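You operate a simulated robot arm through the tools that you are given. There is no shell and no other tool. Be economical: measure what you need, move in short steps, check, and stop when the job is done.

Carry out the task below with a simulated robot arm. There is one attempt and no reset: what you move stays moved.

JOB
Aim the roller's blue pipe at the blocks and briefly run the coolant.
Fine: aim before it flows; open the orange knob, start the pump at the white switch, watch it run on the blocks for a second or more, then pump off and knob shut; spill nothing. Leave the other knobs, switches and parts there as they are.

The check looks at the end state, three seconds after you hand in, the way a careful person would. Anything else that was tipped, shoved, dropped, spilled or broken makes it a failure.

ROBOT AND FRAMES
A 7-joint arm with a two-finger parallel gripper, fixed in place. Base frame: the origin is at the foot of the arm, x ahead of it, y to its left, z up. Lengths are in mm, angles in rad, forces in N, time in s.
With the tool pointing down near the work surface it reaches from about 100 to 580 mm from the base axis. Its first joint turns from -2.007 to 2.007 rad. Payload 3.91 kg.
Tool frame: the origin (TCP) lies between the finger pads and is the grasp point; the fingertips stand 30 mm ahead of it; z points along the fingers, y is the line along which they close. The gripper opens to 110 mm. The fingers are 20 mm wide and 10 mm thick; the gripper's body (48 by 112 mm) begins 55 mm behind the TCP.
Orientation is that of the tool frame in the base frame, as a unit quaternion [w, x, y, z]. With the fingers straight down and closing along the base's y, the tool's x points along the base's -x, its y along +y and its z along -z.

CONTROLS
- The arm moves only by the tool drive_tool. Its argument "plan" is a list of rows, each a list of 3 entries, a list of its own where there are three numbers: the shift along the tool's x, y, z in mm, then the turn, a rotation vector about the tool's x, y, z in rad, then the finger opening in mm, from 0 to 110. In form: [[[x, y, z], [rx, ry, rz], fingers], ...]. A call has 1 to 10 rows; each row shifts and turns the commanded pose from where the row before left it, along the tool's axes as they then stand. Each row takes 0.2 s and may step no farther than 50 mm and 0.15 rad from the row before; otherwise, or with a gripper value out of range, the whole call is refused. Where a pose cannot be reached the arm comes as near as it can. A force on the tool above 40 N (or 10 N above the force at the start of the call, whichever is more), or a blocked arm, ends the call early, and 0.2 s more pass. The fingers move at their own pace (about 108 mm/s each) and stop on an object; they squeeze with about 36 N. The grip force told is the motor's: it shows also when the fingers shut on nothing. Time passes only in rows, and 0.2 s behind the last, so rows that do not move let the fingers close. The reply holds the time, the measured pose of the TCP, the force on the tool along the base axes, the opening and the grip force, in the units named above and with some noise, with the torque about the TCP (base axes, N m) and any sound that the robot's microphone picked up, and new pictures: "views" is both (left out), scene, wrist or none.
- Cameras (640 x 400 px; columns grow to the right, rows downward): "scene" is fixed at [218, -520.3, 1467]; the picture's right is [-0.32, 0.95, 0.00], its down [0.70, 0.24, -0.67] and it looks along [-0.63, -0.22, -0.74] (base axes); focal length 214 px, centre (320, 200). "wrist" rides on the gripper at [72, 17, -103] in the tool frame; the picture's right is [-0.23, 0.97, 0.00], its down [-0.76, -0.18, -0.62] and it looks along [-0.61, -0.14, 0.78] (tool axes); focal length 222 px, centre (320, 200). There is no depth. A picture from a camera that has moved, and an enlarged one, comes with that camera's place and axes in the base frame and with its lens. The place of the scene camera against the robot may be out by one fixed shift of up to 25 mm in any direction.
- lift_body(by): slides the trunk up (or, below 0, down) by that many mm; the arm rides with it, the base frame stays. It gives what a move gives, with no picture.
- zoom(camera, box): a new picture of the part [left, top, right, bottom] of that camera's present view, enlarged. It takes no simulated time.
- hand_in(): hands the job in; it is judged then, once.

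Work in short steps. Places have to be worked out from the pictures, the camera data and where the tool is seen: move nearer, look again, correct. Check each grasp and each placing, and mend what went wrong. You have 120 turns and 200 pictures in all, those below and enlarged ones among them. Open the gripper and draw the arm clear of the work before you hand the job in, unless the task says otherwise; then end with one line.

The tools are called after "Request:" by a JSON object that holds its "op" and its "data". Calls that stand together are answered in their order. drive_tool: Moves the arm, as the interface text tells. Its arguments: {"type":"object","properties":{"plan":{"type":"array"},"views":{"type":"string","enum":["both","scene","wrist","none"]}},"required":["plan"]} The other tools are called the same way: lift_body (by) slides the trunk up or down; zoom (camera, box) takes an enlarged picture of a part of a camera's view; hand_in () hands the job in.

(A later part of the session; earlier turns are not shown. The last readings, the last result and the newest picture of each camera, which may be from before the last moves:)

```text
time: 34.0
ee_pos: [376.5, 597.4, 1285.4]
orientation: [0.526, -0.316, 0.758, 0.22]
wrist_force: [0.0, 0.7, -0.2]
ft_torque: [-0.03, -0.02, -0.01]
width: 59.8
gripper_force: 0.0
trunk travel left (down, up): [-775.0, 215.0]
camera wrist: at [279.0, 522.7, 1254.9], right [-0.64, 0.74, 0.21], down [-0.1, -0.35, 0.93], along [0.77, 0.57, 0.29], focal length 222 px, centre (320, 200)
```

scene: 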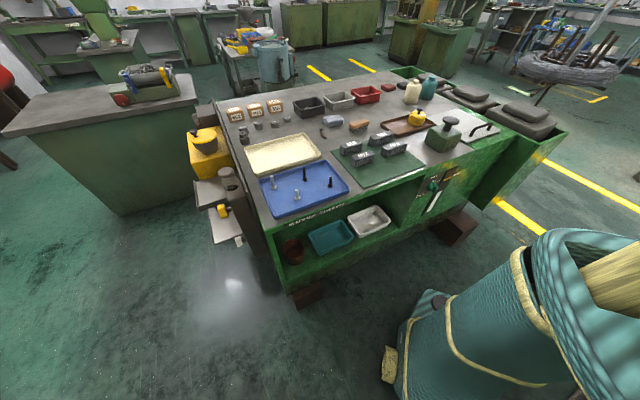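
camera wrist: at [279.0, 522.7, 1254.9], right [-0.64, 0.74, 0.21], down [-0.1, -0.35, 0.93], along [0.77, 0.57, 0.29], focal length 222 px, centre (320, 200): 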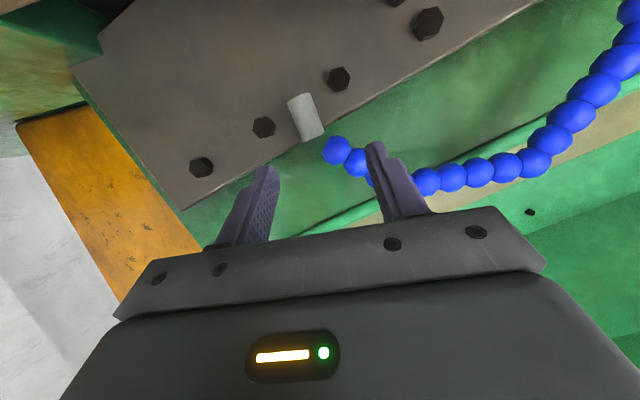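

I advance with a small sideways correction, then look before the last bit.

Request:
{"op": "drive_tool", "data": {"plan": [[[1, -6, 25], [0, 0, 0], 55], [[1, -5, 25], [0, 0, 0], 55], [[0, 0, 25], [0, 0, 0], 55]], "views": "wrist"}}

Request:
{"op": "zoom", "data": {"camera": "wrist", "box": [200, 60, 456, 220]}}

```text
time: 34.8
ee_pos: [435.3, 640.7, 1256.7]
orientation: [0.526, -0.316, 0.759, 0.218]
wrist_force: [0.2, 1.2, 0.2]
ft_torque: [0.03, 0.0, 0.02]
width: 55.4
gripper_force: 0.1
trunk travel left (down, up): [-775.0, 215.0]
camera wrist: at [336.8, 565.4, 1226.5], right [-0.64, 0.74, 0.21], down [-0.1, -0.35, 0.93], along [0.77, 0.57, 0.29], focal length 222 px, centre (320, 200)
```

wrist: 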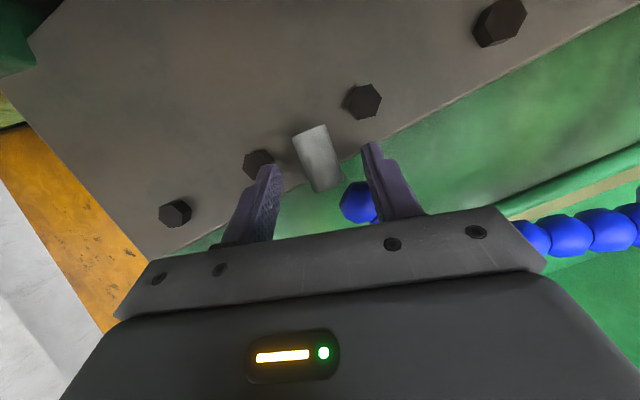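

```text
2.50 times, centred on (328, 140) of wrist
camera zoom: at [336.8, 565.4, 1226.5], right [-0.64, 0.74, 0.21], down [-0.1, -0.35, 0.93], along [0.77, 0.57, 0.29], focal length 555 px, centre (300, 350)
```

zoom: 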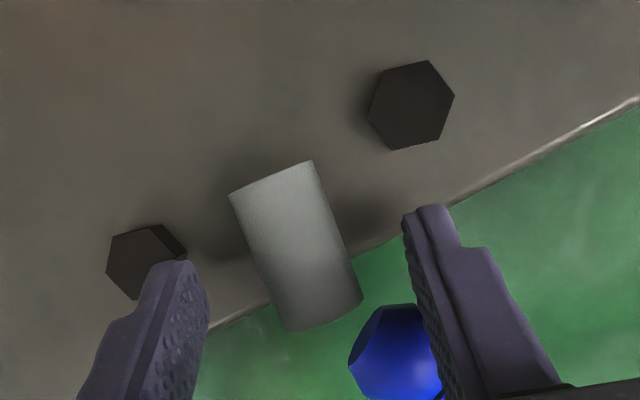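

Tube centred between the fingers, ~33 mm ahead. I advance 20 mm in small steps for a deeper hold and close.

Request:
{"op": "drive_tool", "data": {"plan": [[[0, 0, 7], [0, 0, 0], 55], [[0, 0, 7], [0, 0, 0], 55], [[0, 0, 6], [0, 0, 0], 55], [[0, 0, 0], [0, 0, 0], 20], [[0, 0, 0], [0, 0, 0], 10], [[0, 0, 0], [0, 0, 0], 10]], "views": "wrist"}}

Request:
{"op": "zoom", "data": {"camera": "wrist", "box": [200, 60, 456, 220]}}

```text
time: 36.2
ee_pos: [439.9, 657.6, 1248.6]
orientation: [0.524, -0.321, 0.757, 0.22]
wrist_force: [-20.6, 8.1, -12.4]
ft_torque: [-0.8, -0.65, -0.09]
width: 30.1
gripper_force: 44.7
trunk travel left (down, up): [-775.0, 215.0]
camera wrist: at [342.9, 581.1, 1218.5], right [-0.64, 0.74, 0.21], down [-0.09, -0.35, 0.93], along [0.76, 0.58, 0.29], focal length 222 px, centre (320, 200)
```

wrist: 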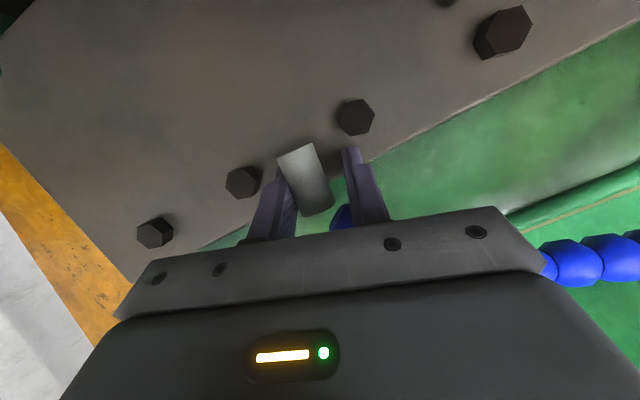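

```text
2.50 times, centred on (328, 140) of wrist
camera zoom: at [342.9, 581.1, 1218.5], right [-0.64, 0.74, 0.21], down [-0.09, -0.35, 0.93], along [0.76, 0.58, 0.29], focal length 555 px, centre (300, 350)
```

zoom: 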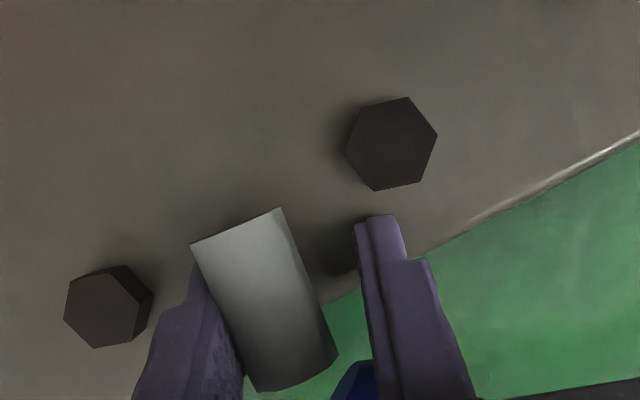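

The fingers hold tube plus first bead (30 mm, firm). I pull gently toward the robot in small steps.

Request:
{"op": "drive_tool", "data": {"plan": [[[3, 0, -5], [0, 0, 0], 10], [[3, 0, -5], [0, 0, 0], 10], [[3, 0, -5], [0, 0, 0], 10]], "views": "wrist"}}

```text
time: 37.0
ee_pos: [439.2, 642.9, 1239.5]
orientation: [0.523, -0.316, 0.762, 0.215]
wrist_force: [-6.9, 7.8, -33.5]
ft_torque: [-0.44, -0.15, -0.03]
width: 15.4
gripper_force: 5.0
trunk travel left (down, up): [-775.0, 215.0]
camera wrist: at [340.9, 566.8, 1210.3], right [-0.63, 0.75, 0.21], down [-0.09, -0.34, 0.94], along [0.77, 0.57, 0.28], focal length 222 px, centre (320, 200)
```

wrist: 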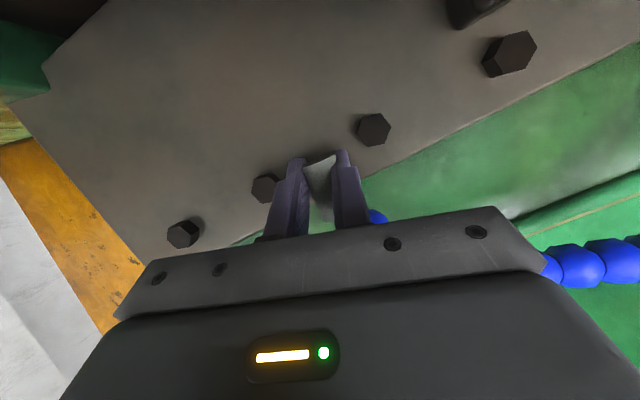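

It slipped to the tube's edge: the tube (~23 mm) was only at the fingertips and the left finger sat on the bead. I open, go deeper with the grip lower on the tube and shifted right, then close again.

Request:
{"op": "drive_tool", "data": {"plan": [[[0, 0, 0], [0, 0, 0], 50], [[-3, -4, 8], [0, 0, 0], 50], [[-3, -4, 8], [0, 0, 0], 50], [[0, 0, 6], [0, 0, 0], 50]], "views": "wrist"}}

Request:
{"op": "zoom", "data": {"camera": "wrist", "box": [200, 60, 456, 220]}}

```text
time: 38.0
ee_pos: [452.5, 652.0, 1246.7]
orientation: [0.526, -0.317, 0.758, 0.219]
wrist_force: [-15.0, 1.5, -7.3]
ft_torque: [-0.06, -0.45, 0.21]
width: 55.8
gripper_force: 5.9
trunk travel left (down, up): [-775.0, 215.0]
camera wrist: at [355.8, 576.9, 1215.4], right [-0.64, 0.74, 0.21], down [-0.1, -0.35, 0.93], along [0.76, 0.57, 0.3], focal length 222 px, centre (320, 200)
```

wrist: 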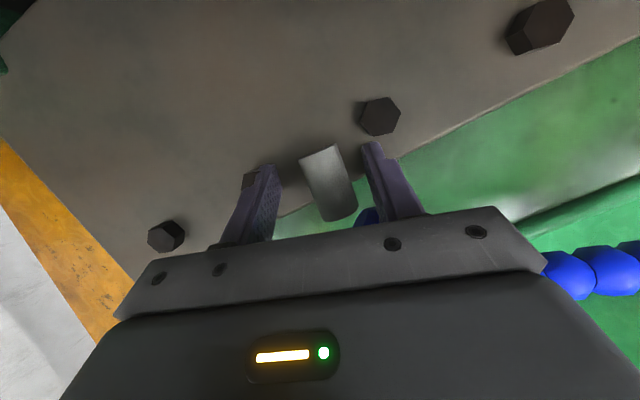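

```text
2.50 times, centred on (328, 140) of wrist
camera zoom: at [355.8, 576.9, 1215.4], right [-0.64, 0.74, 0.21], down [-0.1, -0.35, 0.93], along [0.76, 0.57, 0.3], focal length 555 px, centre (300, 350)
```

zoom: 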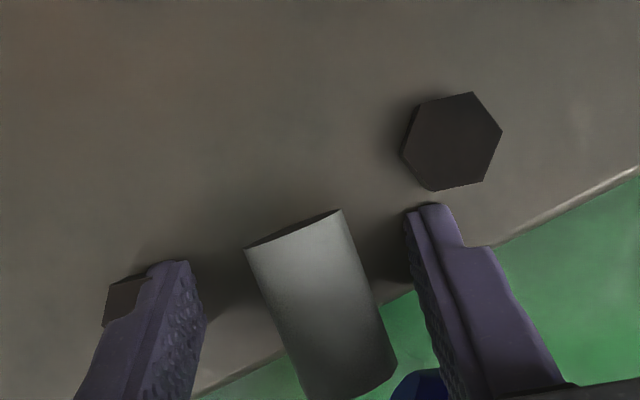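

The right finger brushes a bolt head, but the tube is now fully between the pads. I close here.

Request:
{"op": "drive_tool", "data": {"plan": [[[0, 0, 0], [0, 0, 0], 30], [[0, 0, 0], [0, 0, 0], 15], [[0, 0, 0], [0, 0, 0], 15]], "views": "wrist"}}

Request:
{"op": "zoom", "data": {"camera": "wrist", "box": [200, 60, 456, 220]}}

```text
time: 38.8
ee_pos: [448.0, 657.9, 1243.4]
orientation: [0.523, -0.322, 0.758, 0.221]
wrist_force: [-28.9, 13.3, -20.6]
ft_torque: [-0.19, -0.78, -0.05]
width: 30.3
gripper_force: 15.0
trunk travel left (down, up): [-775.0, 215.0]
camera wrist: at [350.4, 581.3, 1212.5], right [-0.64, 0.74, 0.21], down [-0.09, -0.35, 0.93], along [0.76, 0.58, 0.29], focal length 222 px, centre (320, 200)
```

wrist: 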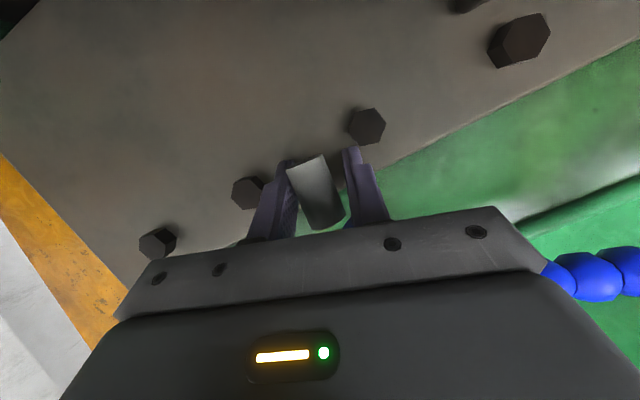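

```text
2.50 times, centred on (328, 140) of wrist
camera zoom: at [350.4, 581.3, 1212.5], right [-0.64, 0.74, 0.21], down [-0.09, -0.35, 0.93], along [0.76, 0.58, 0.29], focal length 555 px, centre (300, 350)
```

zoom: 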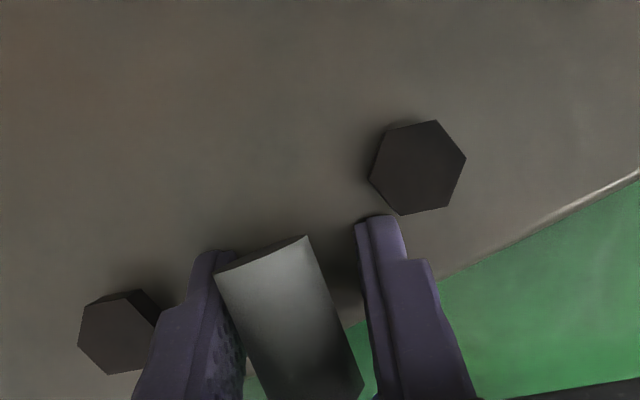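

Firm but skewed: the tube direction in the tool frame is about (0.75, -0.44, 0.5). I back off, roll the tool by -0.5 rad to align the pads with the tube, and re-look.

Request:
{"op": "drive_tool", "data": {"plan": [[[0, 0, 0], [0, 0, 0], 46], [[0, 0, -18], [0, 0, 0], 46], [[0, 0, -20], [0, 0, 0], 46], [[0, 0, 0], [0, 0, -0.13], 46], [[0, 0, 0], [0, 0, -0.13], 46], [[0, 0, 0], [0, 0, -0.13], 46], [[0, 0, 0], [0, 0, -0.13], 46]], "views": "wrist"}}

Request:
{"op": "zoom", "data": {"camera": "wrist", "box": [200, 60, 456, 220]}}

```text
time: 40.4
ee_pos: [431.9, 626.9, 1261.1]
orientation: [0.567, -0.499, 0.651, 0.074]
wrist_force: [-6.2, 6.3, -4.4]
ft_torque: [-0.06, -0.06, 0.02]
width: 50.8
gripper_force: 5.0
trunk travel left (down, up): [-775.0, 215.0]
camera wrist: at [361.4, 525.4, 1230.7], right [-0.75, 0.6, -0.27], down [-0.39, -0.07, 0.92], along [0.54, 0.79, 0.29], focal length 222 px, centre (320, 200)
```

wrist: 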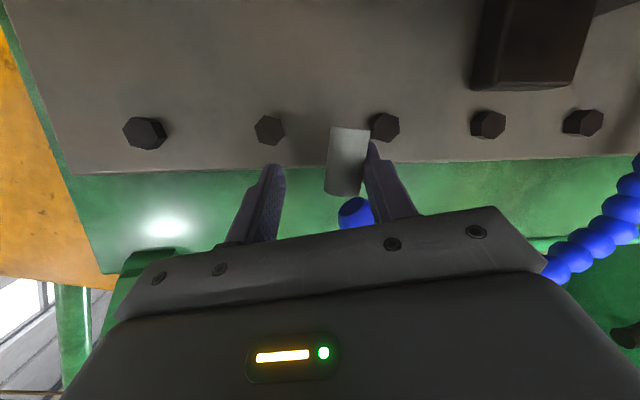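

```text
2.50 times, centred on (328, 140) of wrist
camera zoom: at [361.4, 525.4, 1230.7], right [-0.75, 0.6, -0.27], down [-0.39, -0.07, 0.92], along [0.54, 0.79, 0.29], focal length 555 px, centre (300, 350)
```

zoom: 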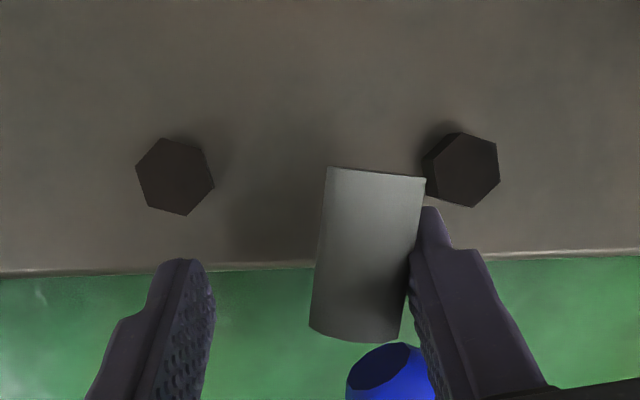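

The roll overshot a little. I roll back 0.25, shift 15 mm left to centre the tube, then advance onto it.

Request:
{"op": "drive_tool", "data": {"plan": [[[0, 10, -4], [0, 0, 0.13], 46], [[4, 8, 0], [0, 0, 0.13], 46], [[0, 0, 8], [0, 0, 0], 46], [[0, 0, 6], [0, 0, 0], 46]], "views": "wrist"}}

Request:
{"op": "zoom", "data": {"camera": "wrist", "box": [200, 60, 456, 220]}}

```text
time: 41.4
ee_pos: [425.7, 640.1, 1244.8]
orientation: [0.55, -0.412, 0.711, 0.149]
wrist_force: [-0.1, 0.1, 0.0]
ft_torque: [0.01, 0.0, 0.0]
width: 45.9
gripper_force: 0.0
trunk travel left (down, up): [-775.0, 215.0]
camera wrist: at [340.0, 550.0, 1211.8], right [-0.72, 0.7, -0.03], down [-0.24, -0.2, 0.95], along [0.66, 0.69, 0.31], focal length 222 px, centre (320, 200)
```

wrist: 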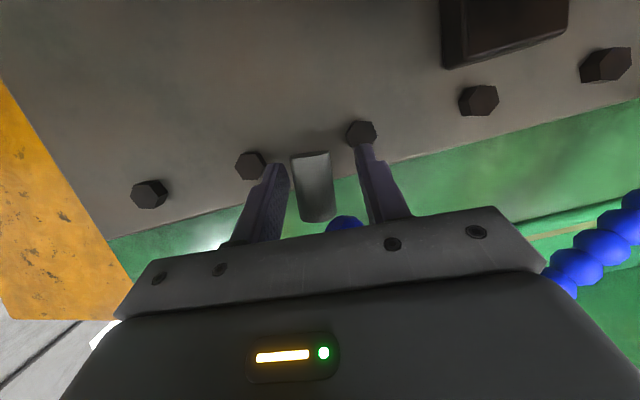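

```text
2.50 times, centred on (328, 140) of wrist
camera zoom: at [340.0, 550.0, 1211.8], right [-0.72, 0.7, -0.03], down [-0.24, -0.2, 0.95], along [0.66, 0.69, 0.31], focal length 555 px, centre (300, 350)
```

zoom: 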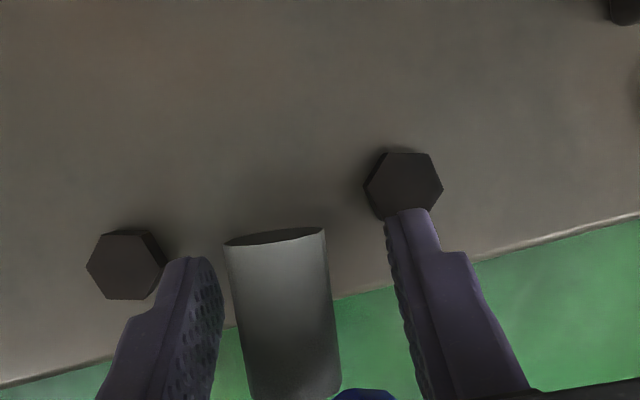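

The tube is now well between the pads, no contact force. I close.

Request:
{"op": "drive_tool", "data": {"plan": [[[0, 0, 0], [0, 0, 0], 30], [[0, 0, 0], [0, 0, 0], 15], [[0, 0, 0], [0, 0, 0], 15]], "views": "wrist"}}

Request:
{"op": "zoom", "data": {"camera": "wrist", "box": [200, 60, 456, 220]}}

```text
time: 42.2
ee_pos: [425.8, 637.3, 1245.9]
orientation: [0.551, -0.411, 0.711, 0.148]
wrist_force: [6.5, -6.0, 2.1]
ft_torque: [-0.08, -0.07, -0.14]
width: 23.3
gripper_force: 44.7
trunk travel left (down, up): [-775.0, 215.0]
camera wrist: at [342.1, 548.0, 1212.6], right [-0.71, 0.7, -0.03], down [-0.24, -0.2, 0.95], along [0.66, 0.69, 0.31], focal length 222 px, centre (320, 200)
```

wrist: 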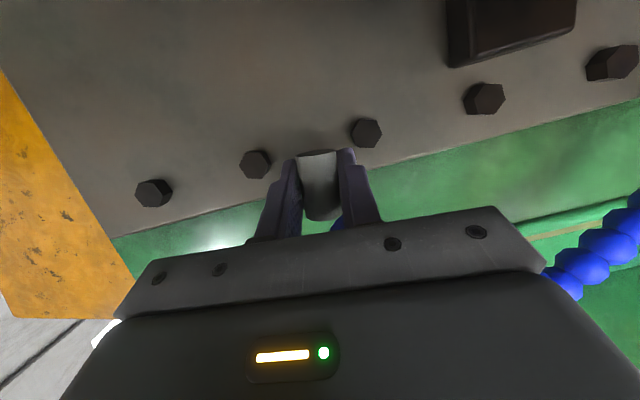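

```text
2.50 times, centred on (328, 140) of wrist
camera zoom: at [342.1, 548.0, 1212.6], right [-0.71, 0.7, -0.03], down [-0.24, -0.2, 0.95], along [0.66, 0.69, 0.31], focal length 555 px, centre (300, 350)
```

zoom: 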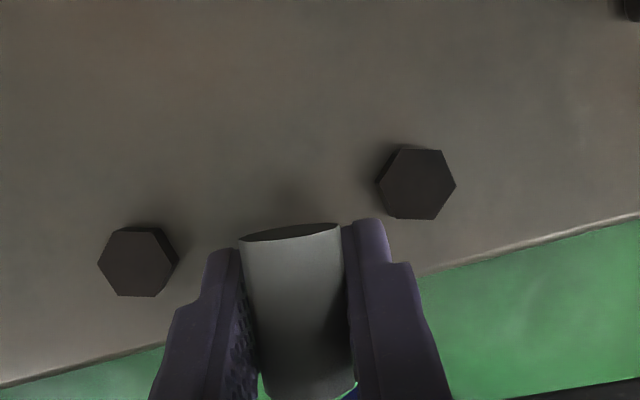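

Proper grip now: 23.3 mm at full force, and the nozzle has already swung ~35 mm toward the robot, as the swivel model predicts. I continue along the arc by 27 mm.

Request:
{"op": "drive_tool", "data": {"plan": [[[3.1, 2.3, -8.2], [0, 0, 0], 15], [[3.1, 2.5, -8.2], [0, 0, 0], 15], [[3.0, 2.8, -8.1], [0, 0, 0], 15]], "views": "wrist"}}

```text
time: 43.0
ee_pos: [406.9, 621.3, 1243.1]
orientation: [0.55, -0.411, 0.712, 0.148]
wrist_force: [11.0, -18.2, -7.4]
ft_torque: [0.43, 0.05, -0.08]
width: 23.2
gripper_force: 7.8
trunk travel left (down, up): [-775.0, 215.0]
camera wrist: at [321.2, 532.4, 1210.0], right [-0.72, 0.7, -0.03], down [-0.23, -0.2, 0.95], along [0.66, 0.69, 0.31], focal length 222 px, centre (320, 200)
```

wrist: 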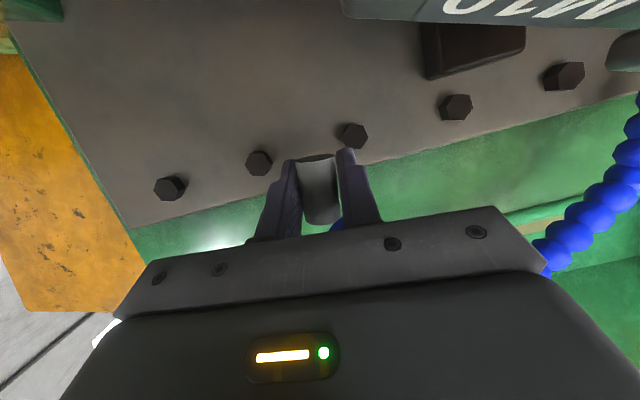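

It follows; the force shows a pull to the right, so I continue toward the robot with less leftward motion.

Request:
{"op": "drive_tool", "data": {"plan": [[[4.2, -1, -8.1], [0, 0, 0], 15], [[4.2, 0, -8.1], [0, 0, 0], 15], [[4.2, 0, -8.1], [0, 0, 0], 15]], "views": "none"}}

```text
time: 43.8
ee_pos: [382.4, 603.8, 1241.3]
orientation: [0.549, -0.414, 0.71, 0.151]
wrist_force: [-1.4, 0.1, -1.7]
ft_torque: [0.01, 0.0, 0.04]
width: 15.7
gripper_force: 1.0
trunk travel left (down, up): [-775.0, 215.0]
```

Width fell to 15.7: it probably slipped. Looking.

Request:
{"op": "drive_tool", "data": {"plan": [[[0, 0, 0], [0, 0, 0], 46]], "views": "wrist"}}

Request:
{"op": "zoom", "data": {"camera": "wrist", "box": [200, 60, 456, 220]}}

```text
time: 44.2
ee_pos: [385.1, 602.5, 1242.5]
orientation: [0.551, -0.412, 0.711, 0.149]
wrist_force: [-0.1, -0.2, -0.6]
ft_torque: [0.02, -0.01, -0.02]
width: 45.8
gripper_force: 0.1
trunk travel left (down, up): [-775.0, 215.0]
camera wrist: at [300.5, 513.3, 1208.4], right [-0.72, 0.7, -0.03], down [-0.24, -0.2, 0.95], along [0.65, 0.69, 0.31], focal length 222 px, centre (320, 200)
```

wrist: 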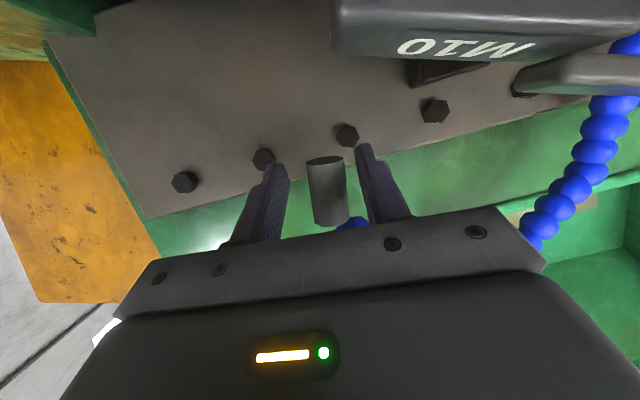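

```text
2.50 times, centred on (328, 140) of wrist
camera zoom: at [300.5, 513.3, 1208.4], right [-0.72, 0.7, -0.03], down [-0.24, -0.2, 0.95], along [0.65, 0.69, 0.31], focal length 555 px, centre (300, 350)
```

zoom: 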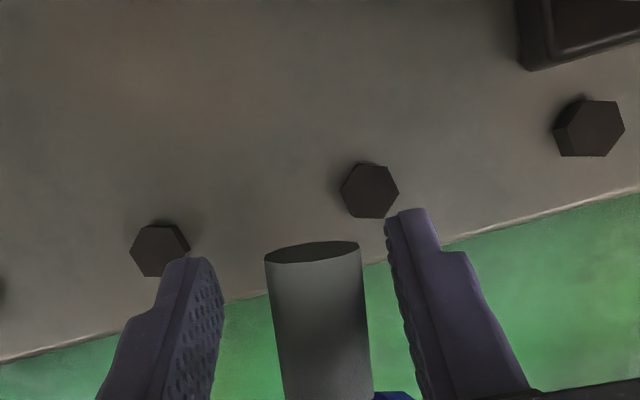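

The nozzle did follow most of the way (now near (391, 609, 1239)), just sliding forward in the grip. I advance 10 mm, re-grip harder and pull on along the arc.

Request:
{"op": "drive_tool", "data": {"plan": [[[0, 1, 6], [0, 0, 0], 46], [[0, 1, 6], [0, 0, 0], 46], [[0, 0, 0], [0, 0, 0], 20], [[0, 0, 0], [0, 0, 0], 0], [[3, 0.5, -5], [0, 0, 0], 0], [[3, 1.5, -5], [0, 0, 0], 0], [[3, 2, -5], [0, 0, 0], 0]], "views": "wrist"}}

```text
time: 45.8
ee_pos: [379.6, 600.2, 1232.5]
orientation: [0.55, -0.413, 0.711, 0.149]
wrist_force: [0.0, 0.5, 0.3]
ft_torque: [0.02, 0.02, 0.01]
width: 0.0
gripper_force: 36.6
trunk travel left (down, up): [-775.0, 215.0]
camera wrist: at [295.0, 510.9, 1199.6], right [-0.72, 0.7, -0.03], down [-0.24, -0.2, 0.95], along [0.66, 0.69, 0.31], focal length 222 px, centre (320, 200)
```

wrist: 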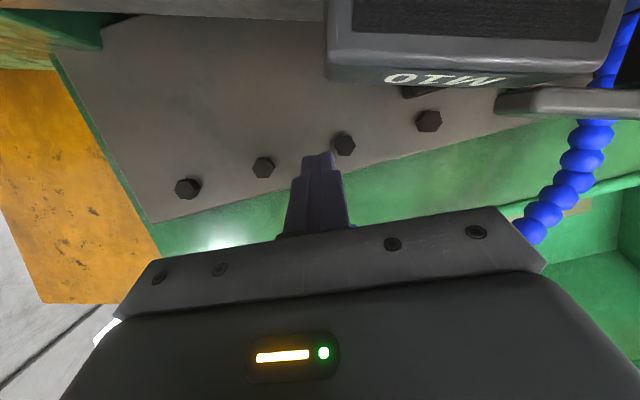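

It slid off the tube's lower end because I moved too low. I open and look for the nozzle.

Request:
{"op": "drive_tool", "data": {"plan": [[[-4, 0, -10], [0, 0, 0], 20], [[-8, 0, 0], [0, 0, 0], 50]], "views": "wrist"}}

Request:
{"op": "zoom", "data": {"camera": "wrist", "box": [200, 60, 456, 220]}}

```text
time: 46.4
ee_pos: [374.1, 599.9, 1247.4]
orientation: [0.55, -0.412, 0.711, 0.148]
wrist_force: [0.5, 0.3, 0.3]
ft_torque: [0.01, 0.02, -0.03]
width: 50.1
gripper_force: 0.1
trunk travel left (down, up): [-775.0, 215.0]
camera wrist: at [289.3, 509.4, 1214.0], right [-0.72, 0.7, -0.03], down [-0.24, -0.2, 0.95], along [0.66, 0.69, 0.31], focal length 222 px, centre (320, 200)
```

wrist: 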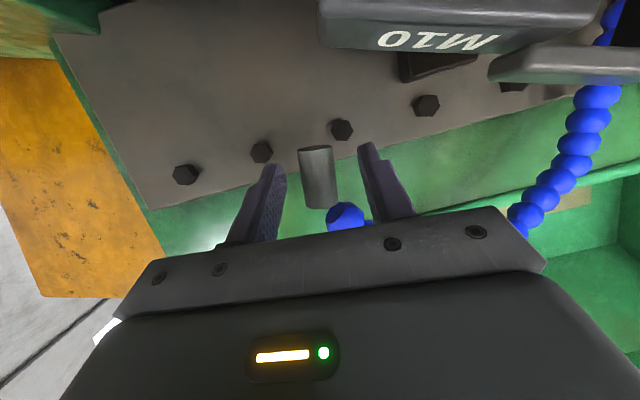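

```text
2.50 times, centred on (328, 140) of wrist
camera zoom: at [289.3, 509.4, 1214.0], right [-0.72, 0.7, -0.03], down [-0.24, -0.2, 0.95], along [0.66, 0.69, 0.31], focal length 555 px, centre (300, 350)
```

zoom: 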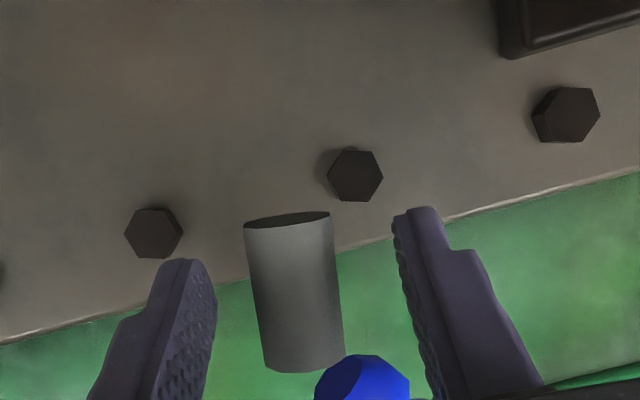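

Pulling along the finger direction relies on friction only. I re-approach with the tool yawed 0.7 to the left, so the right finger will sit behind the nozzle and push it toward the robot.

Request:
{"op": "drive_tool", "data": {"plan": [[[0, 0, -23], [0, 0, 0], 50], [[0, 0, -23], [0, 0, 0], 50], [[0, 0, 0], [-0.127, -0.034, -0.049], 50], [[0, 0, 0], [-0.127, -0.034, -0.049], 50], [[0, 0, 0], [-0.127, -0.034, -0.049], 50], [[0, 0, 0], [-0.127, -0.034, -0.049], 50], [[0, 0, 0], [-0.127, -0.034, -0.049], 50], [[6, -19, 1], [0, 0, 0], 50], [[6, -18, 1], [0, 0, 0], 50]], "views": "wrist"}}

Request:
{"op": "zoom", "data": {"camera": "wrist", "box": [200, 40, 520, 240]}}

```text
time: 48.4
ee_pos: [383.8, 565.2, 1261.6]
orientation: [-0.465, 0.632, -0.525, -0.33]
wrist_force: [1.3, -0.9, -0.3]
ft_torque: [0.0, -0.02, 0.03]
width: 49.9
gripper_force: 0.0
trunk travel left (down, up): [-775.0, 215.0]
camera wrist: at [375.7, 442.7, 1228.8], right [-1.0, 0.07, -0.03], down [-0.05, -0.31, 0.95], along [0.06, 0.95, 0.31], focal length 222 px, centre (320, 200)
```

wrist: 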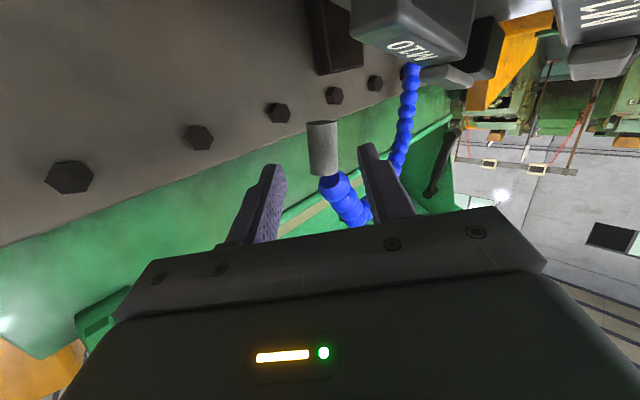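

```text
2.00 times, centred on (360, 140) of wrist
camera zoom: at [375.7, 442.7, 1228.8], right [-1.0, 0.07, -0.03], down [-0.05, -0.31, 0.95], along [0.06, 0.95, 0.31], focal length 444 px, centre (240, 320)
```

zoom: 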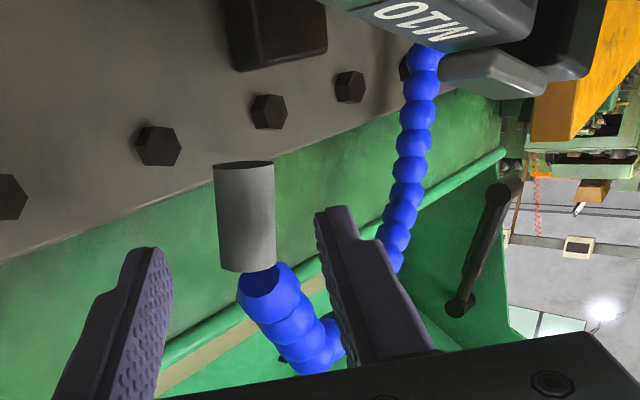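

Excellent view: nozzle straight ahead (55 mm) and both M10 blocks at upper right, at about (330,618,1170) and (267,565,1180). I advance 48 mm around the tube and close.

Request:
{"op": "drive_tool", "data": {"plan": [[[0, 0, 16], [0, 0, 0], 46], [[0, 0, 16], [0, 0, 0], 46], [[0, 0, 16], [0, 0, 0], 46], [[0, 0, 0], [0, 0, 0], 20], [[0, 0, 0], [0, 0, 0], 0], [[0, 0, 0], [0, 0, 0], 0]], "views": "wrist"}}

```text
time: 49.8
ee_pos: [388.3, 608.7, 1238.0]
orientation: [-0.462, 0.632, -0.53, -0.327]
wrist_force: [5.7, -12.1, -26.6]
ft_torque: [0.23, -0.07, 0.07]
width: 0.2
gripper_force: 37.3
trunk travel left (down, up): [-775.0, 215.0]
camera wrist: at [381.0, 485.4, 1205.5], right [-1.0, 0.07, -0.03], down [-0.05, -0.3, 0.95], along [0.06, 0.95, 0.3], focal length 222 px, centre (320, 200)
```

wrist: 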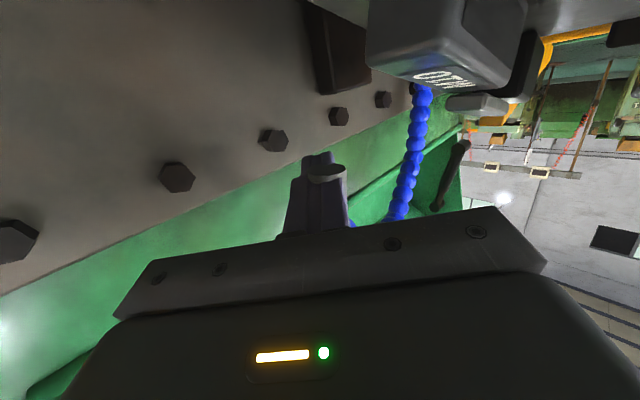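

The fingers closed below the tube's tip. I open, back out, rise ~16 mm and try again.

Request:
{"op": "drive_tool", "data": {"plan": [[[0, 0, 0], [0, 0, 0], 46], [[0, 0, -20], [0, 0, 0], 46], [[-6, 0, -20], [0, 0, 0], 46], [[-8, 0, 0], [0, 0, 0], 46]], "views": "wrist"}}

Request:
{"op": "zoom", "data": {"camera": "wrist", "box": [200, 40, 520, 240]}}

```text
time: 50.4
ee_pos: [379.1, 588.4, 1245.4]
orientation: [-0.459, 0.636, -0.527, -0.327]
wrist_force: [-0.9, 0.3, -13.1]
ft_torque: [-0.09, -0.32, 0.04]
width: 48.3
gripper_force: 2.8
trunk travel left (down, up): [-775.0, 215.0]
stopped in row 3: the force on the tool passed its limit at 74 N (the readings are from after the stop); the commanded pose is now the measured one
camera wrist: at [372.2, 465.7, 1214.6], right [-1.0, 0.06, -0.03], down [-0.04, -0.29, 0.96], along [0.05, 0.95, 0.29], focal length 222 px, centre (320, 200)
```

wrist: 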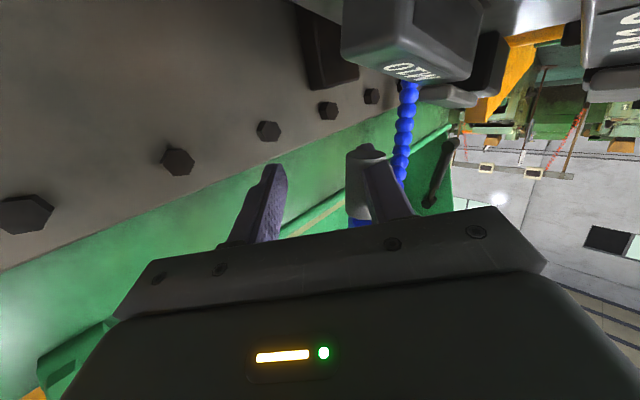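

```text
2.00 times, centred on (360, 140) of wrist
camera zoom: at [372.2, 465.7, 1214.6], right [-1.0, 0.06, -0.03], down [-0.04, -0.29, 0.96], along [0.05, 0.95, 0.29], focal length 444 px, centre (240, 320)
```

zoom: 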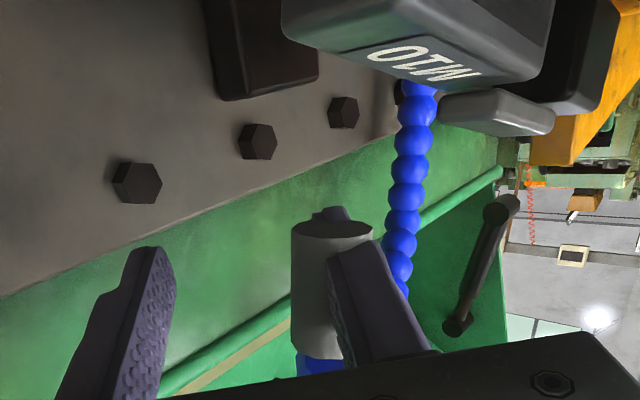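

The pipe got dragged along: nozzle now near (357, 588, 1240), another 37 mm in the right direction, with the left finger jammed against it. I shift the tool left to free that finger, leaving the tube between the fingers.

Request:
{"op": "drive_tool", "data": {"plan": [[[0, 6, 0], [0, 0, 0], 56], [[0, 8, 0], [0, 0, 0], 56], [[0, 8, 0], [0, 0, 0], 56]], "views": "wrist"}}

Request:
{"op": "zoom", "data": {"camera": "wrist", "box": [200, 40, 520, 240]}}

```text
time: 51.2
ee_pos: [357.3, 590.2, 1243.5]
orientation: [-0.462, 0.634, -0.526, -0.329]
wrist_force: [-0.5, 0.2, -0.2]
ft_torque: [-0.03, -0.04, -0.01]
width: 55.9
gripper_force: 0.0
trunk travel left (down, up): [-775.0, 215.0]
camera wrist: at [350.9, 466.5, 1211.3], right [-1.0, 0.06, -0.03], down [-0.05, -0.3, 0.95], along [0.05, 0.95, 0.3], focal length 222 px, centre (320, 200)
```

wrist: 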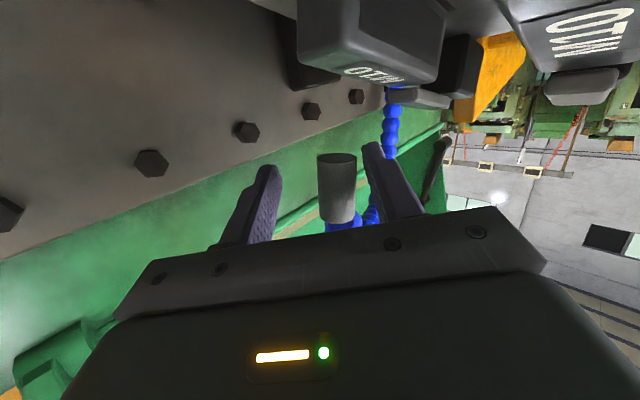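

```text
2.00 times, centred on (360, 140) of wrist
camera zoom: at [350.9, 466.5, 1211.3], right [-1.0, 0.06, -0.03], down [-0.05, -0.3, 0.95], along [0.05, 0.95, 0.3], focal length 444 px, centre (240, 320)
```

zoom: 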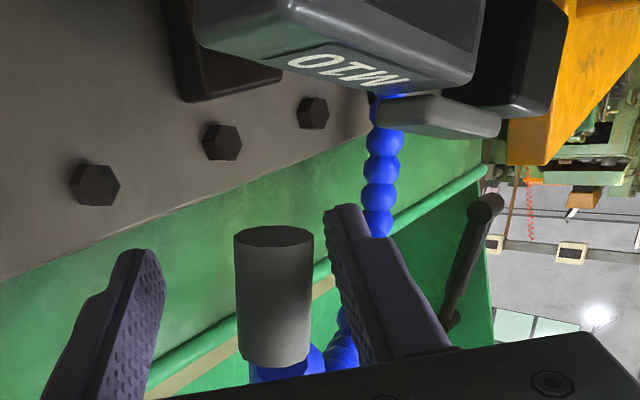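

The tube is free and centred: nozzle at about (346, 595, 1244), pointing nearly straight down, some 30 mm right of block 2. Moving along tool +y (≈ -x) pushes it with the right finger over the gap between the blocks; I do 40 mm with the fingers as a loose cage.

Request:
{"op": "drive_tool", "data": {"plan": [[[0, 10, 0], [0, 0, 0], 46], [[0, 2, 0], [0, 0, 0], 34], [[0, 7, 0], [0, 0, 0], 34], [[0, 7, 0], [0, 0, 0], 34], [[0, 7, 0], [0, 0, 0], 34], [[0, 7, 0], [0, 0, 0], 34]], "views": "wrist"}}

Request:
{"op": "zoom", "data": {"camera": "wrist", "box": [200, 40, 520, 240]}}

```text
time: 52.6
ee_pos: [320.3, 588.7, 1231.5]
orientation: [-0.46, 0.635, -0.526, -0.329]
wrist_force: [1.4, -3.1, -2.6]
ft_torque: [0.04, 0.08, -0.04]
width: 34.5
gripper_force: 0.5
trunk travel left (down, up): [-775.0, 215.0]
camera wrist: at [312.7, 465.3, 1200.5], right [-1.0, 0.06, -0.03], down [-0.04, -0.3, 0.95], along [0.05, 0.95, 0.3], focal length 222 px, centre (320, 200)
```

wrist: 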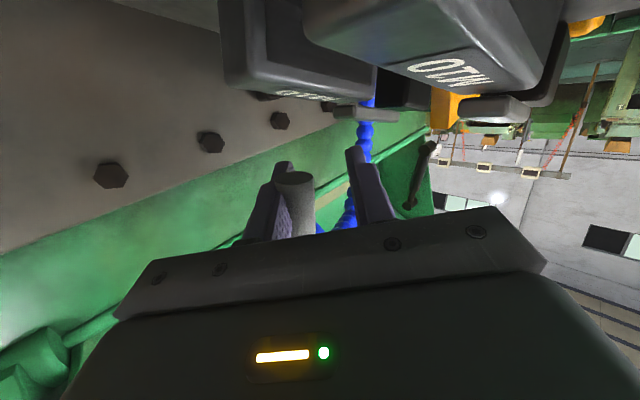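

```text
2.00 times, centred on (360, 140) of wrist
camera zoom: at [312.7, 465.3, 1200.5], right [-1.0, 0.06, -0.03], down [-0.04, -0.3, 0.95], along [0.05, 0.95, 0.3], focal length 444 px, centre (240, 320)
```

zoom: 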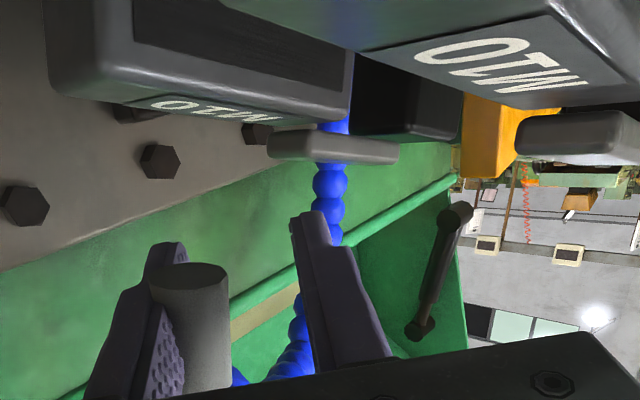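

It follows with only a few N. The toothed gap between the blocks is at about x≈293, y≈600; the nozzle is at x≈332, so I push 32 mm more.

Request:
{"op": "drive_tool", "data": {"plan": [[[0, 7, 0], [0, 0, 0], 34], [[0, 7, 0], [0, 0, 0], 34], [[0, 7, 0], [0, 0, 0], 34], [[0, 7, 0], [0, 0, 0], 34]], "views": "wrist"}}

Request:
{"op": "zoom", "data": {"camera": "wrist", "box": [200, 0, 520, 200]}}

```text
time: 53.3
ee_pos: [316.7, 588.9, 1231.7]
orientation: [-0.47, 0.632, -0.525, -0.322]
wrist_force: [20.0, 5.2, -2.0]
ft_torque: [-0.34, -0.69, 2.44]
width: 33.7
gripper_force: 0.1
trunk travel left (down, up): [-775.0, 215.0]
stopped in row 3: the force on the tool passed its limit at 45 N (the readings are from after the stop); the commanded pose is now the measured one
camera wrist: at [308.6, 466.3, 1198.6], right [-1.0, 0.07, -0.04], down [-0.06, -0.3, 0.95], along [0.06, 0.95, 0.31], focal length 222 px, centre (320, 200)
```

wrist: 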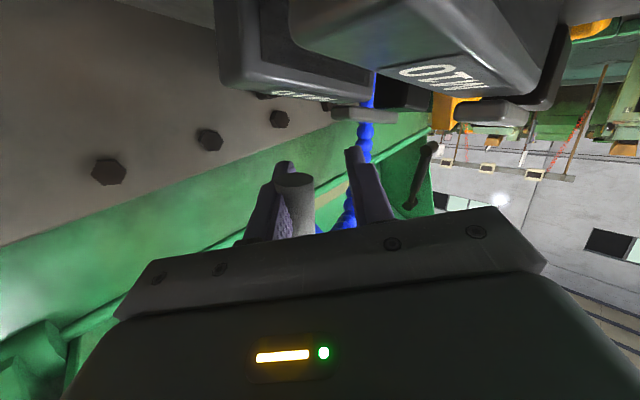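

```text
2.00 times, centred on (360, 100) of wrist
camera zoom: at [308.6, 466.3, 1198.6], right [-1.0, 0.07, -0.04], down [-0.06, -0.3, 0.95], along [0.06, 0.95, 0.31], focal length 444 px, centre (240, 400)
```

zoom: 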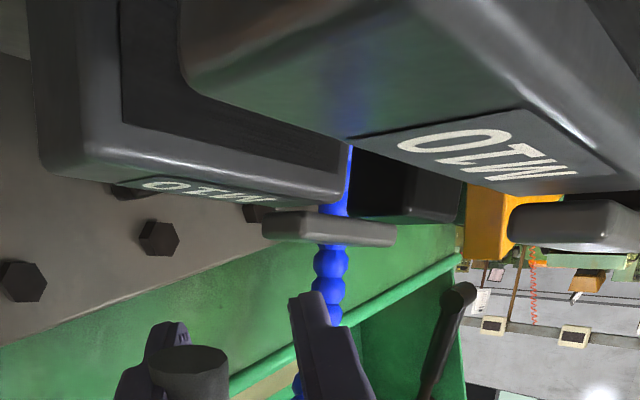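

Stopped: 45 N with a 2.4 Nm torque means the gripper's rear left side touched something (not the nozzle). I open, step back right and out, and tilt the tool steeper to lift its body clear.

Request:
{"op": "drive_tool", "data": {"plan": [[[0, -8, 0], [0, 0, 0], 56], [[-4, -4, -15], [0, 0, 0], 60], [[-8, 0, -20], [0, 0, 0], 60], [[-10, 0, -20], [0, 0, 0], 60], [[0, 0, 0], [0, 0.15, 0], 60], [[0, 0, 0], [0, 0.15, 0], 60], [[0, 0, 0], [0, 0.15, 0], 60]], "views": "wrist"}}

Request:
{"op": "zoom", "data": {"camera": "wrist", "box": [160, 0, 560, 250]}}

```text
time: 54.9
ee_pos: [310.2, 547.8, 1275.2]
orientation: [-0.338, 0.69, -0.615, -0.176]
wrist_force: [0.1, 0.0, -0.1]
ft_torque: [0.0, -0.02, -0.02]
width: 60.0
gripper_force: 0.1
trunk travel left (down, up): [-775.0, 215.0]
camera wrist: at [289.5, 423.1, 1296.5], right [-0.98, 0.15, -0.1], down [-0.07, 0.13, 0.99], along [0.16, 0.98, -0.12], focal length 222 px, centre (320, 200)
```

wrist: 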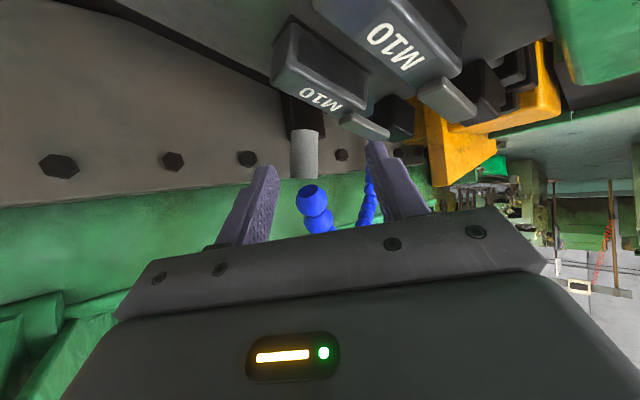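

```text
1.60 times, centred on (360, 125) of wrist
camera zoom: at [289.5, 423.1, 1296.5], right [-0.98, 0.15, -0.1], down [-0.07, 0.13, 0.99], along [0.16, 0.98, -0.12], focal length 355 px, centre (256, 320)
```

zoom: 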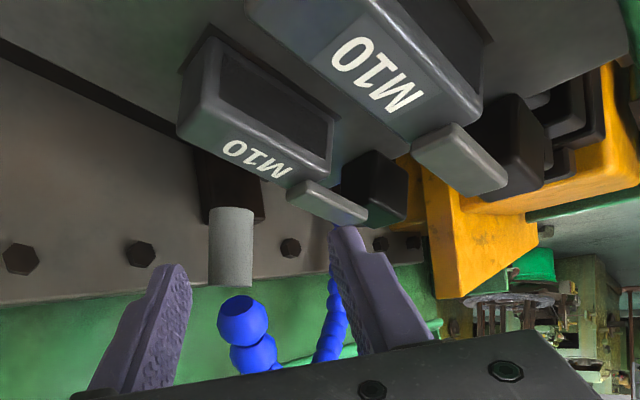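

Clear view: the nozzle tip at (334,590,1223) hangs above block 2's edge; the gap between the blocks is ~38 mm further in -x. The steeper tool should clear. I re-enter with the right finger behind the nozzle and look.

Request:
{"op": "drive_tool", "data": {"plan": [[[0, 0, 15], [0, 0, 0], 60], [[0, 0, 15], [0, 0, 0], 60], [[0, 0, 14], [0, 0, 0], 60]], "views": "wrist"}}

```text
time: 55.7
ee_pos: [319.2, 577.0, 1244.5]
orientation: [-0.339, 0.69, -0.614, -0.176]
wrist_force: [0.5, -0.1, -0.2]
ft_torque: [-0.01, 0.0, 0.0]
width: 60.1
gripper_force: 0.0
trunk travel left (down, up): [-775.0, 215.0]
camera wrist: at [298.4, 452.7, 1265.8], right [-0.98, 0.15, -0.1], down [-0.08, 0.13, 0.99], along [0.16, 0.98, -0.12], focal length 222 px, centre (320, 200)
```

wrist: 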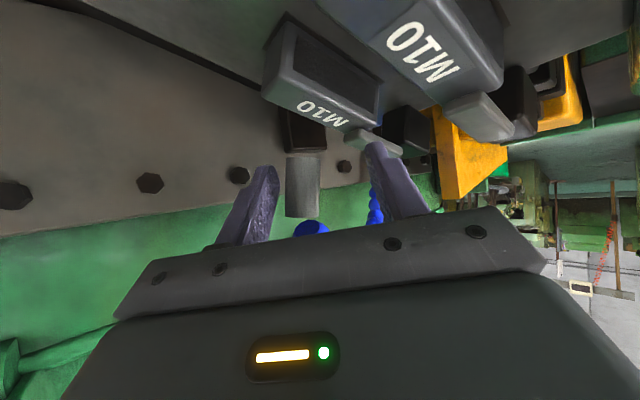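

The tube sits just inside the right finger. I push along -x in 7 mm steps.

Request:
{"op": "drive_tool", "data": {"plan": [[[-1.3, 6.8, -1.2], [0, 0, 0], 60], [[-1.3, 6.8, -1.2], [0, 0, 0], 60], [[-1.3, 6.8, -1.2], [0, 0, 0], 60], [[-1.3, 6.8, -1.2], [0, 0, 0], 60], [[-1.3, 6.8, -1.2], [0, 0, 0], 60]], "views": "wrist"}}

Request:
{"op": "zoom", "data": {"camera": "wrist", "box": [160, 0, 560, 250]}}

```text
time: 56.9
ee_pos: [283.1, 577.2, 1243.8]
orientation: [-0.339, 0.689, -0.615, -0.176]
wrist_force: [-0.1, 1.0, -0.1]
ft_torque: [0.02, 0.0, 0.0]
width: 60.0
gripper_force: 0.0
trunk travel left (down, up): [-775.0, 215.0]
camera wrist: at [262.7, 452.5, 1265.5], right [-0.98, 0.15, -0.09], down [-0.07, 0.13, 0.99], along [0.16, 0.98, -0.12], focal length 222 px, centre (320, 200)
```

wrist: 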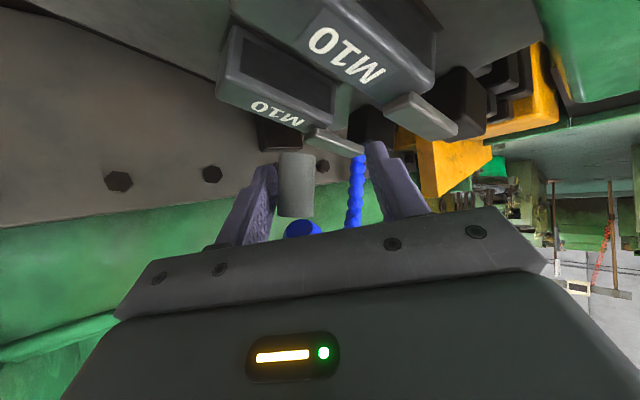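

```text
1.60 times, centred on (360, 125) of wrist
camera zoom: at [262.7, 452.5, 1265.5], right [-0.98, 0.15, -0.09], down [-0.07, 0.13, 0.99], along [0.16, 0.98, -0.12], focal length 355 px, centre (256, 320)
```

zoom: 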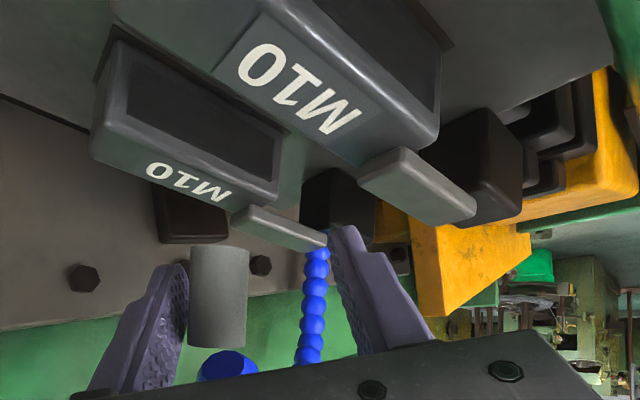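

The nozzle tip is now at about (302, 586, 1223), directly above the midpoint (301, 583) between the two M10 label centres, pointing down. I ease off and back out, then check it from a clear view.

Request:
{"op": "drive_tool", "data": {"plan": [[[0, -8, 0], [0, 0, 0], 62], [[0, 0, -20], [0, 0, 0], 62], [[0, 0, -30], [0, 0, 0], 62], [[0, 0, -40], [0, 0, 0], 80], [[0, 0, -45], [0, 0, 0], 110]], "views": "wrist"}}

Request:
{"op": "zoom", "data": {"camera": "wrist", "box": [180, 0, 500, 200]}}

```text
time: 58.1
ee_pos: [266.8, 482.9, 1342.7]
orientation: [-0.339, 0.691, -0.614, -0.176]
wrist_force: [0.4, -0.4, 0.5]
ft_torque: [-0.02, 0.01, -0.02]
width: 110.0
gripper_force: 0.1
trunk travel left (down, up): [-775.0, 215.0]
camera wrist: at [244.2, 358.2, 1364.1], right [-0.98, 0.15, -0.1], down [-0.08, 0.13, 0.99], along [0.16, 0.98, -0.12], focal length 222 px, centre (320, 200)
```

wrist: 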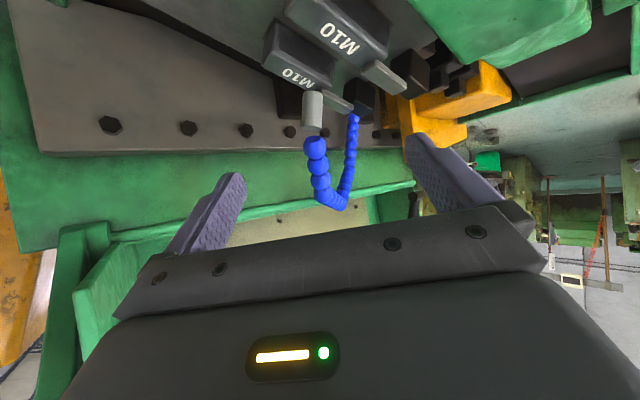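

```text
2.00 times, centred on (340, 100) of wrist
camera zoom: at [244.2, 358.2, 1364.1], right [-0.98, 0.15, -0.1], down [-0.08, 0.13, 0.99], along [0.16, 0.98, -0.12], focal length 444 px, centre (280, 400)
```

zoom: 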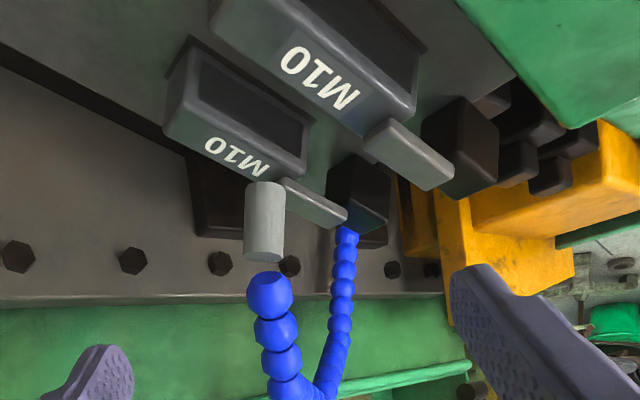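

Before touching water I want the nozzle's axis more precisely, so I raise the trunk and tilt down for a steep top view.

Request:
{"op": "lift_body", "data": {"by": 130}}

Request:
{"op": "drive_tool", "data": {"plan": [[[0, 0, 0], [0, 0.13, 0], 110], [[0, 0, 0], [0, 0.13, 0], 110], [[0, 0, 0], [0, 0.13, 0], 110]], "views": "wrist"}}

Request:
{"op": "zoom", "data": {"camera": "wrist", "box": [200, 0, 456, 160]}}

```text
time: 59.7
ee_pos: [267.0, 484.5, 1471.2]
orientation: [-0.338, 0.69, -0.615, -0.176]
wrist_force: [-0.2, -0.7, -0.4]
ft_torque: [0.0, -0.01, 0.03]
width: 109.9
gripper_force: 0.2
trunk travel left (down, up): [-905.0, 85.0]
```

```text
time: 60.5
ee_pos: [266.9, 484.5, 1471.1]
orientation: [-0.212, 0.712, -0.669, -0.038]
wrist_force: [-0.5, 0.5, 0.2]
ft_torque: [-0.01, 0.0, 0.0]
width: 110.0
gripper_force: 0.0
trunk travel left (down, up): [-905.0, 85.0]
camera wrist: at [234.0, 380.4, 1536.7], right [-0.97, 0.2, -0.17], down [-0.05, 0.49, 0.87], along [0.26, 0.85, -0.47], focal length 222 px, centre (320, 200)
```

wrist: 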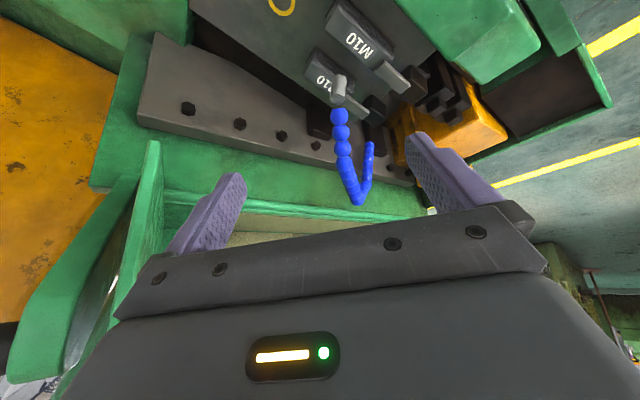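

```text
2.50 times, centred on (328, 80) of wrist
camera zoom: at [234.0, 380.4, 1536.7], right [-0.97, 0.2, -0.17], down [-0.05, 0.49, 0.87], along [0.26, 0.85, -0.47], focal length 555 px, centre (300, 500)
```

zoom: 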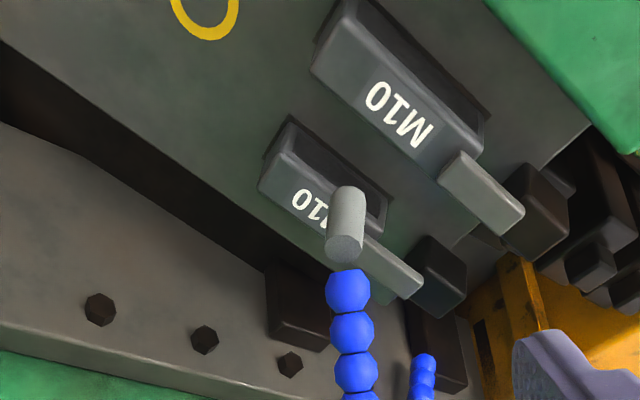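

The stream line from the nozzle ends almost exactly in the middle between the two blocks — well aimed. Now I go to look at the orange knob on the vertical front, first re-orienting to yaw 0.785 and backing away from the face.

Request:
{"op": "drive_tool", "data": {"plan": [[[0, 0, 0], [0.0382, -0.0557, 0.1136], 110], [[0, 0, 0], [0.0382, -0.0557, 0.1136], 110], [[0, 0, 0], [0.0382, -0.0557, 0.1136], 110], [[0, 0, 0], [0.0382, -0.0557, 0.1136], 110], [[0, 0, 0], [0.0382, -0.0557, 0.1136], 110], [[0, 0, 0], [0.0382, -0.0557, 0.1136], 110], [[0, 0, 0], [0.0382, -0.0557, 0.1136], 110]], "views": "none"}}

Request:
{"op": "drive_tool", "data": {"plan": [[[23, 19, -28], [0, 0, 0], 110], [[23, 19, -28], [0, 0, 0], 110], [[23, 19, -28], [0, 0, 0], 110], [[23, 19, -28], [0, 0, 0], 110], [[23, 19, -28], [0, 0, 0], 110]], "views": "none"}}

```text
time: 62.1
ee_pos: [265.3, 483.5, 1470.6]
orientation: [0.395, -0.345, 0.836, 0.165]
wrist_force: [-1.2, 0.2, -0.7]
ft_torque: [-0.04, -0.01, -0.01]
width: 110.1
gripper_force: 0.1
trunk travel left (down, up): [-905.0, 85.0]
```

```text
time: 63.3
ee_pos: [69.3, 422.6, 1472.8]
orientation: [0.393, -0.344, 0.836, 0.164]
wrist_force: [-0.2, 0.1, 0.0]
ft_torque: [0.01, 0.0, 0.02]
width: 110.1
gripper_force: 0.1
trunk travel left (down, up): [-905.0, 85.0]
```

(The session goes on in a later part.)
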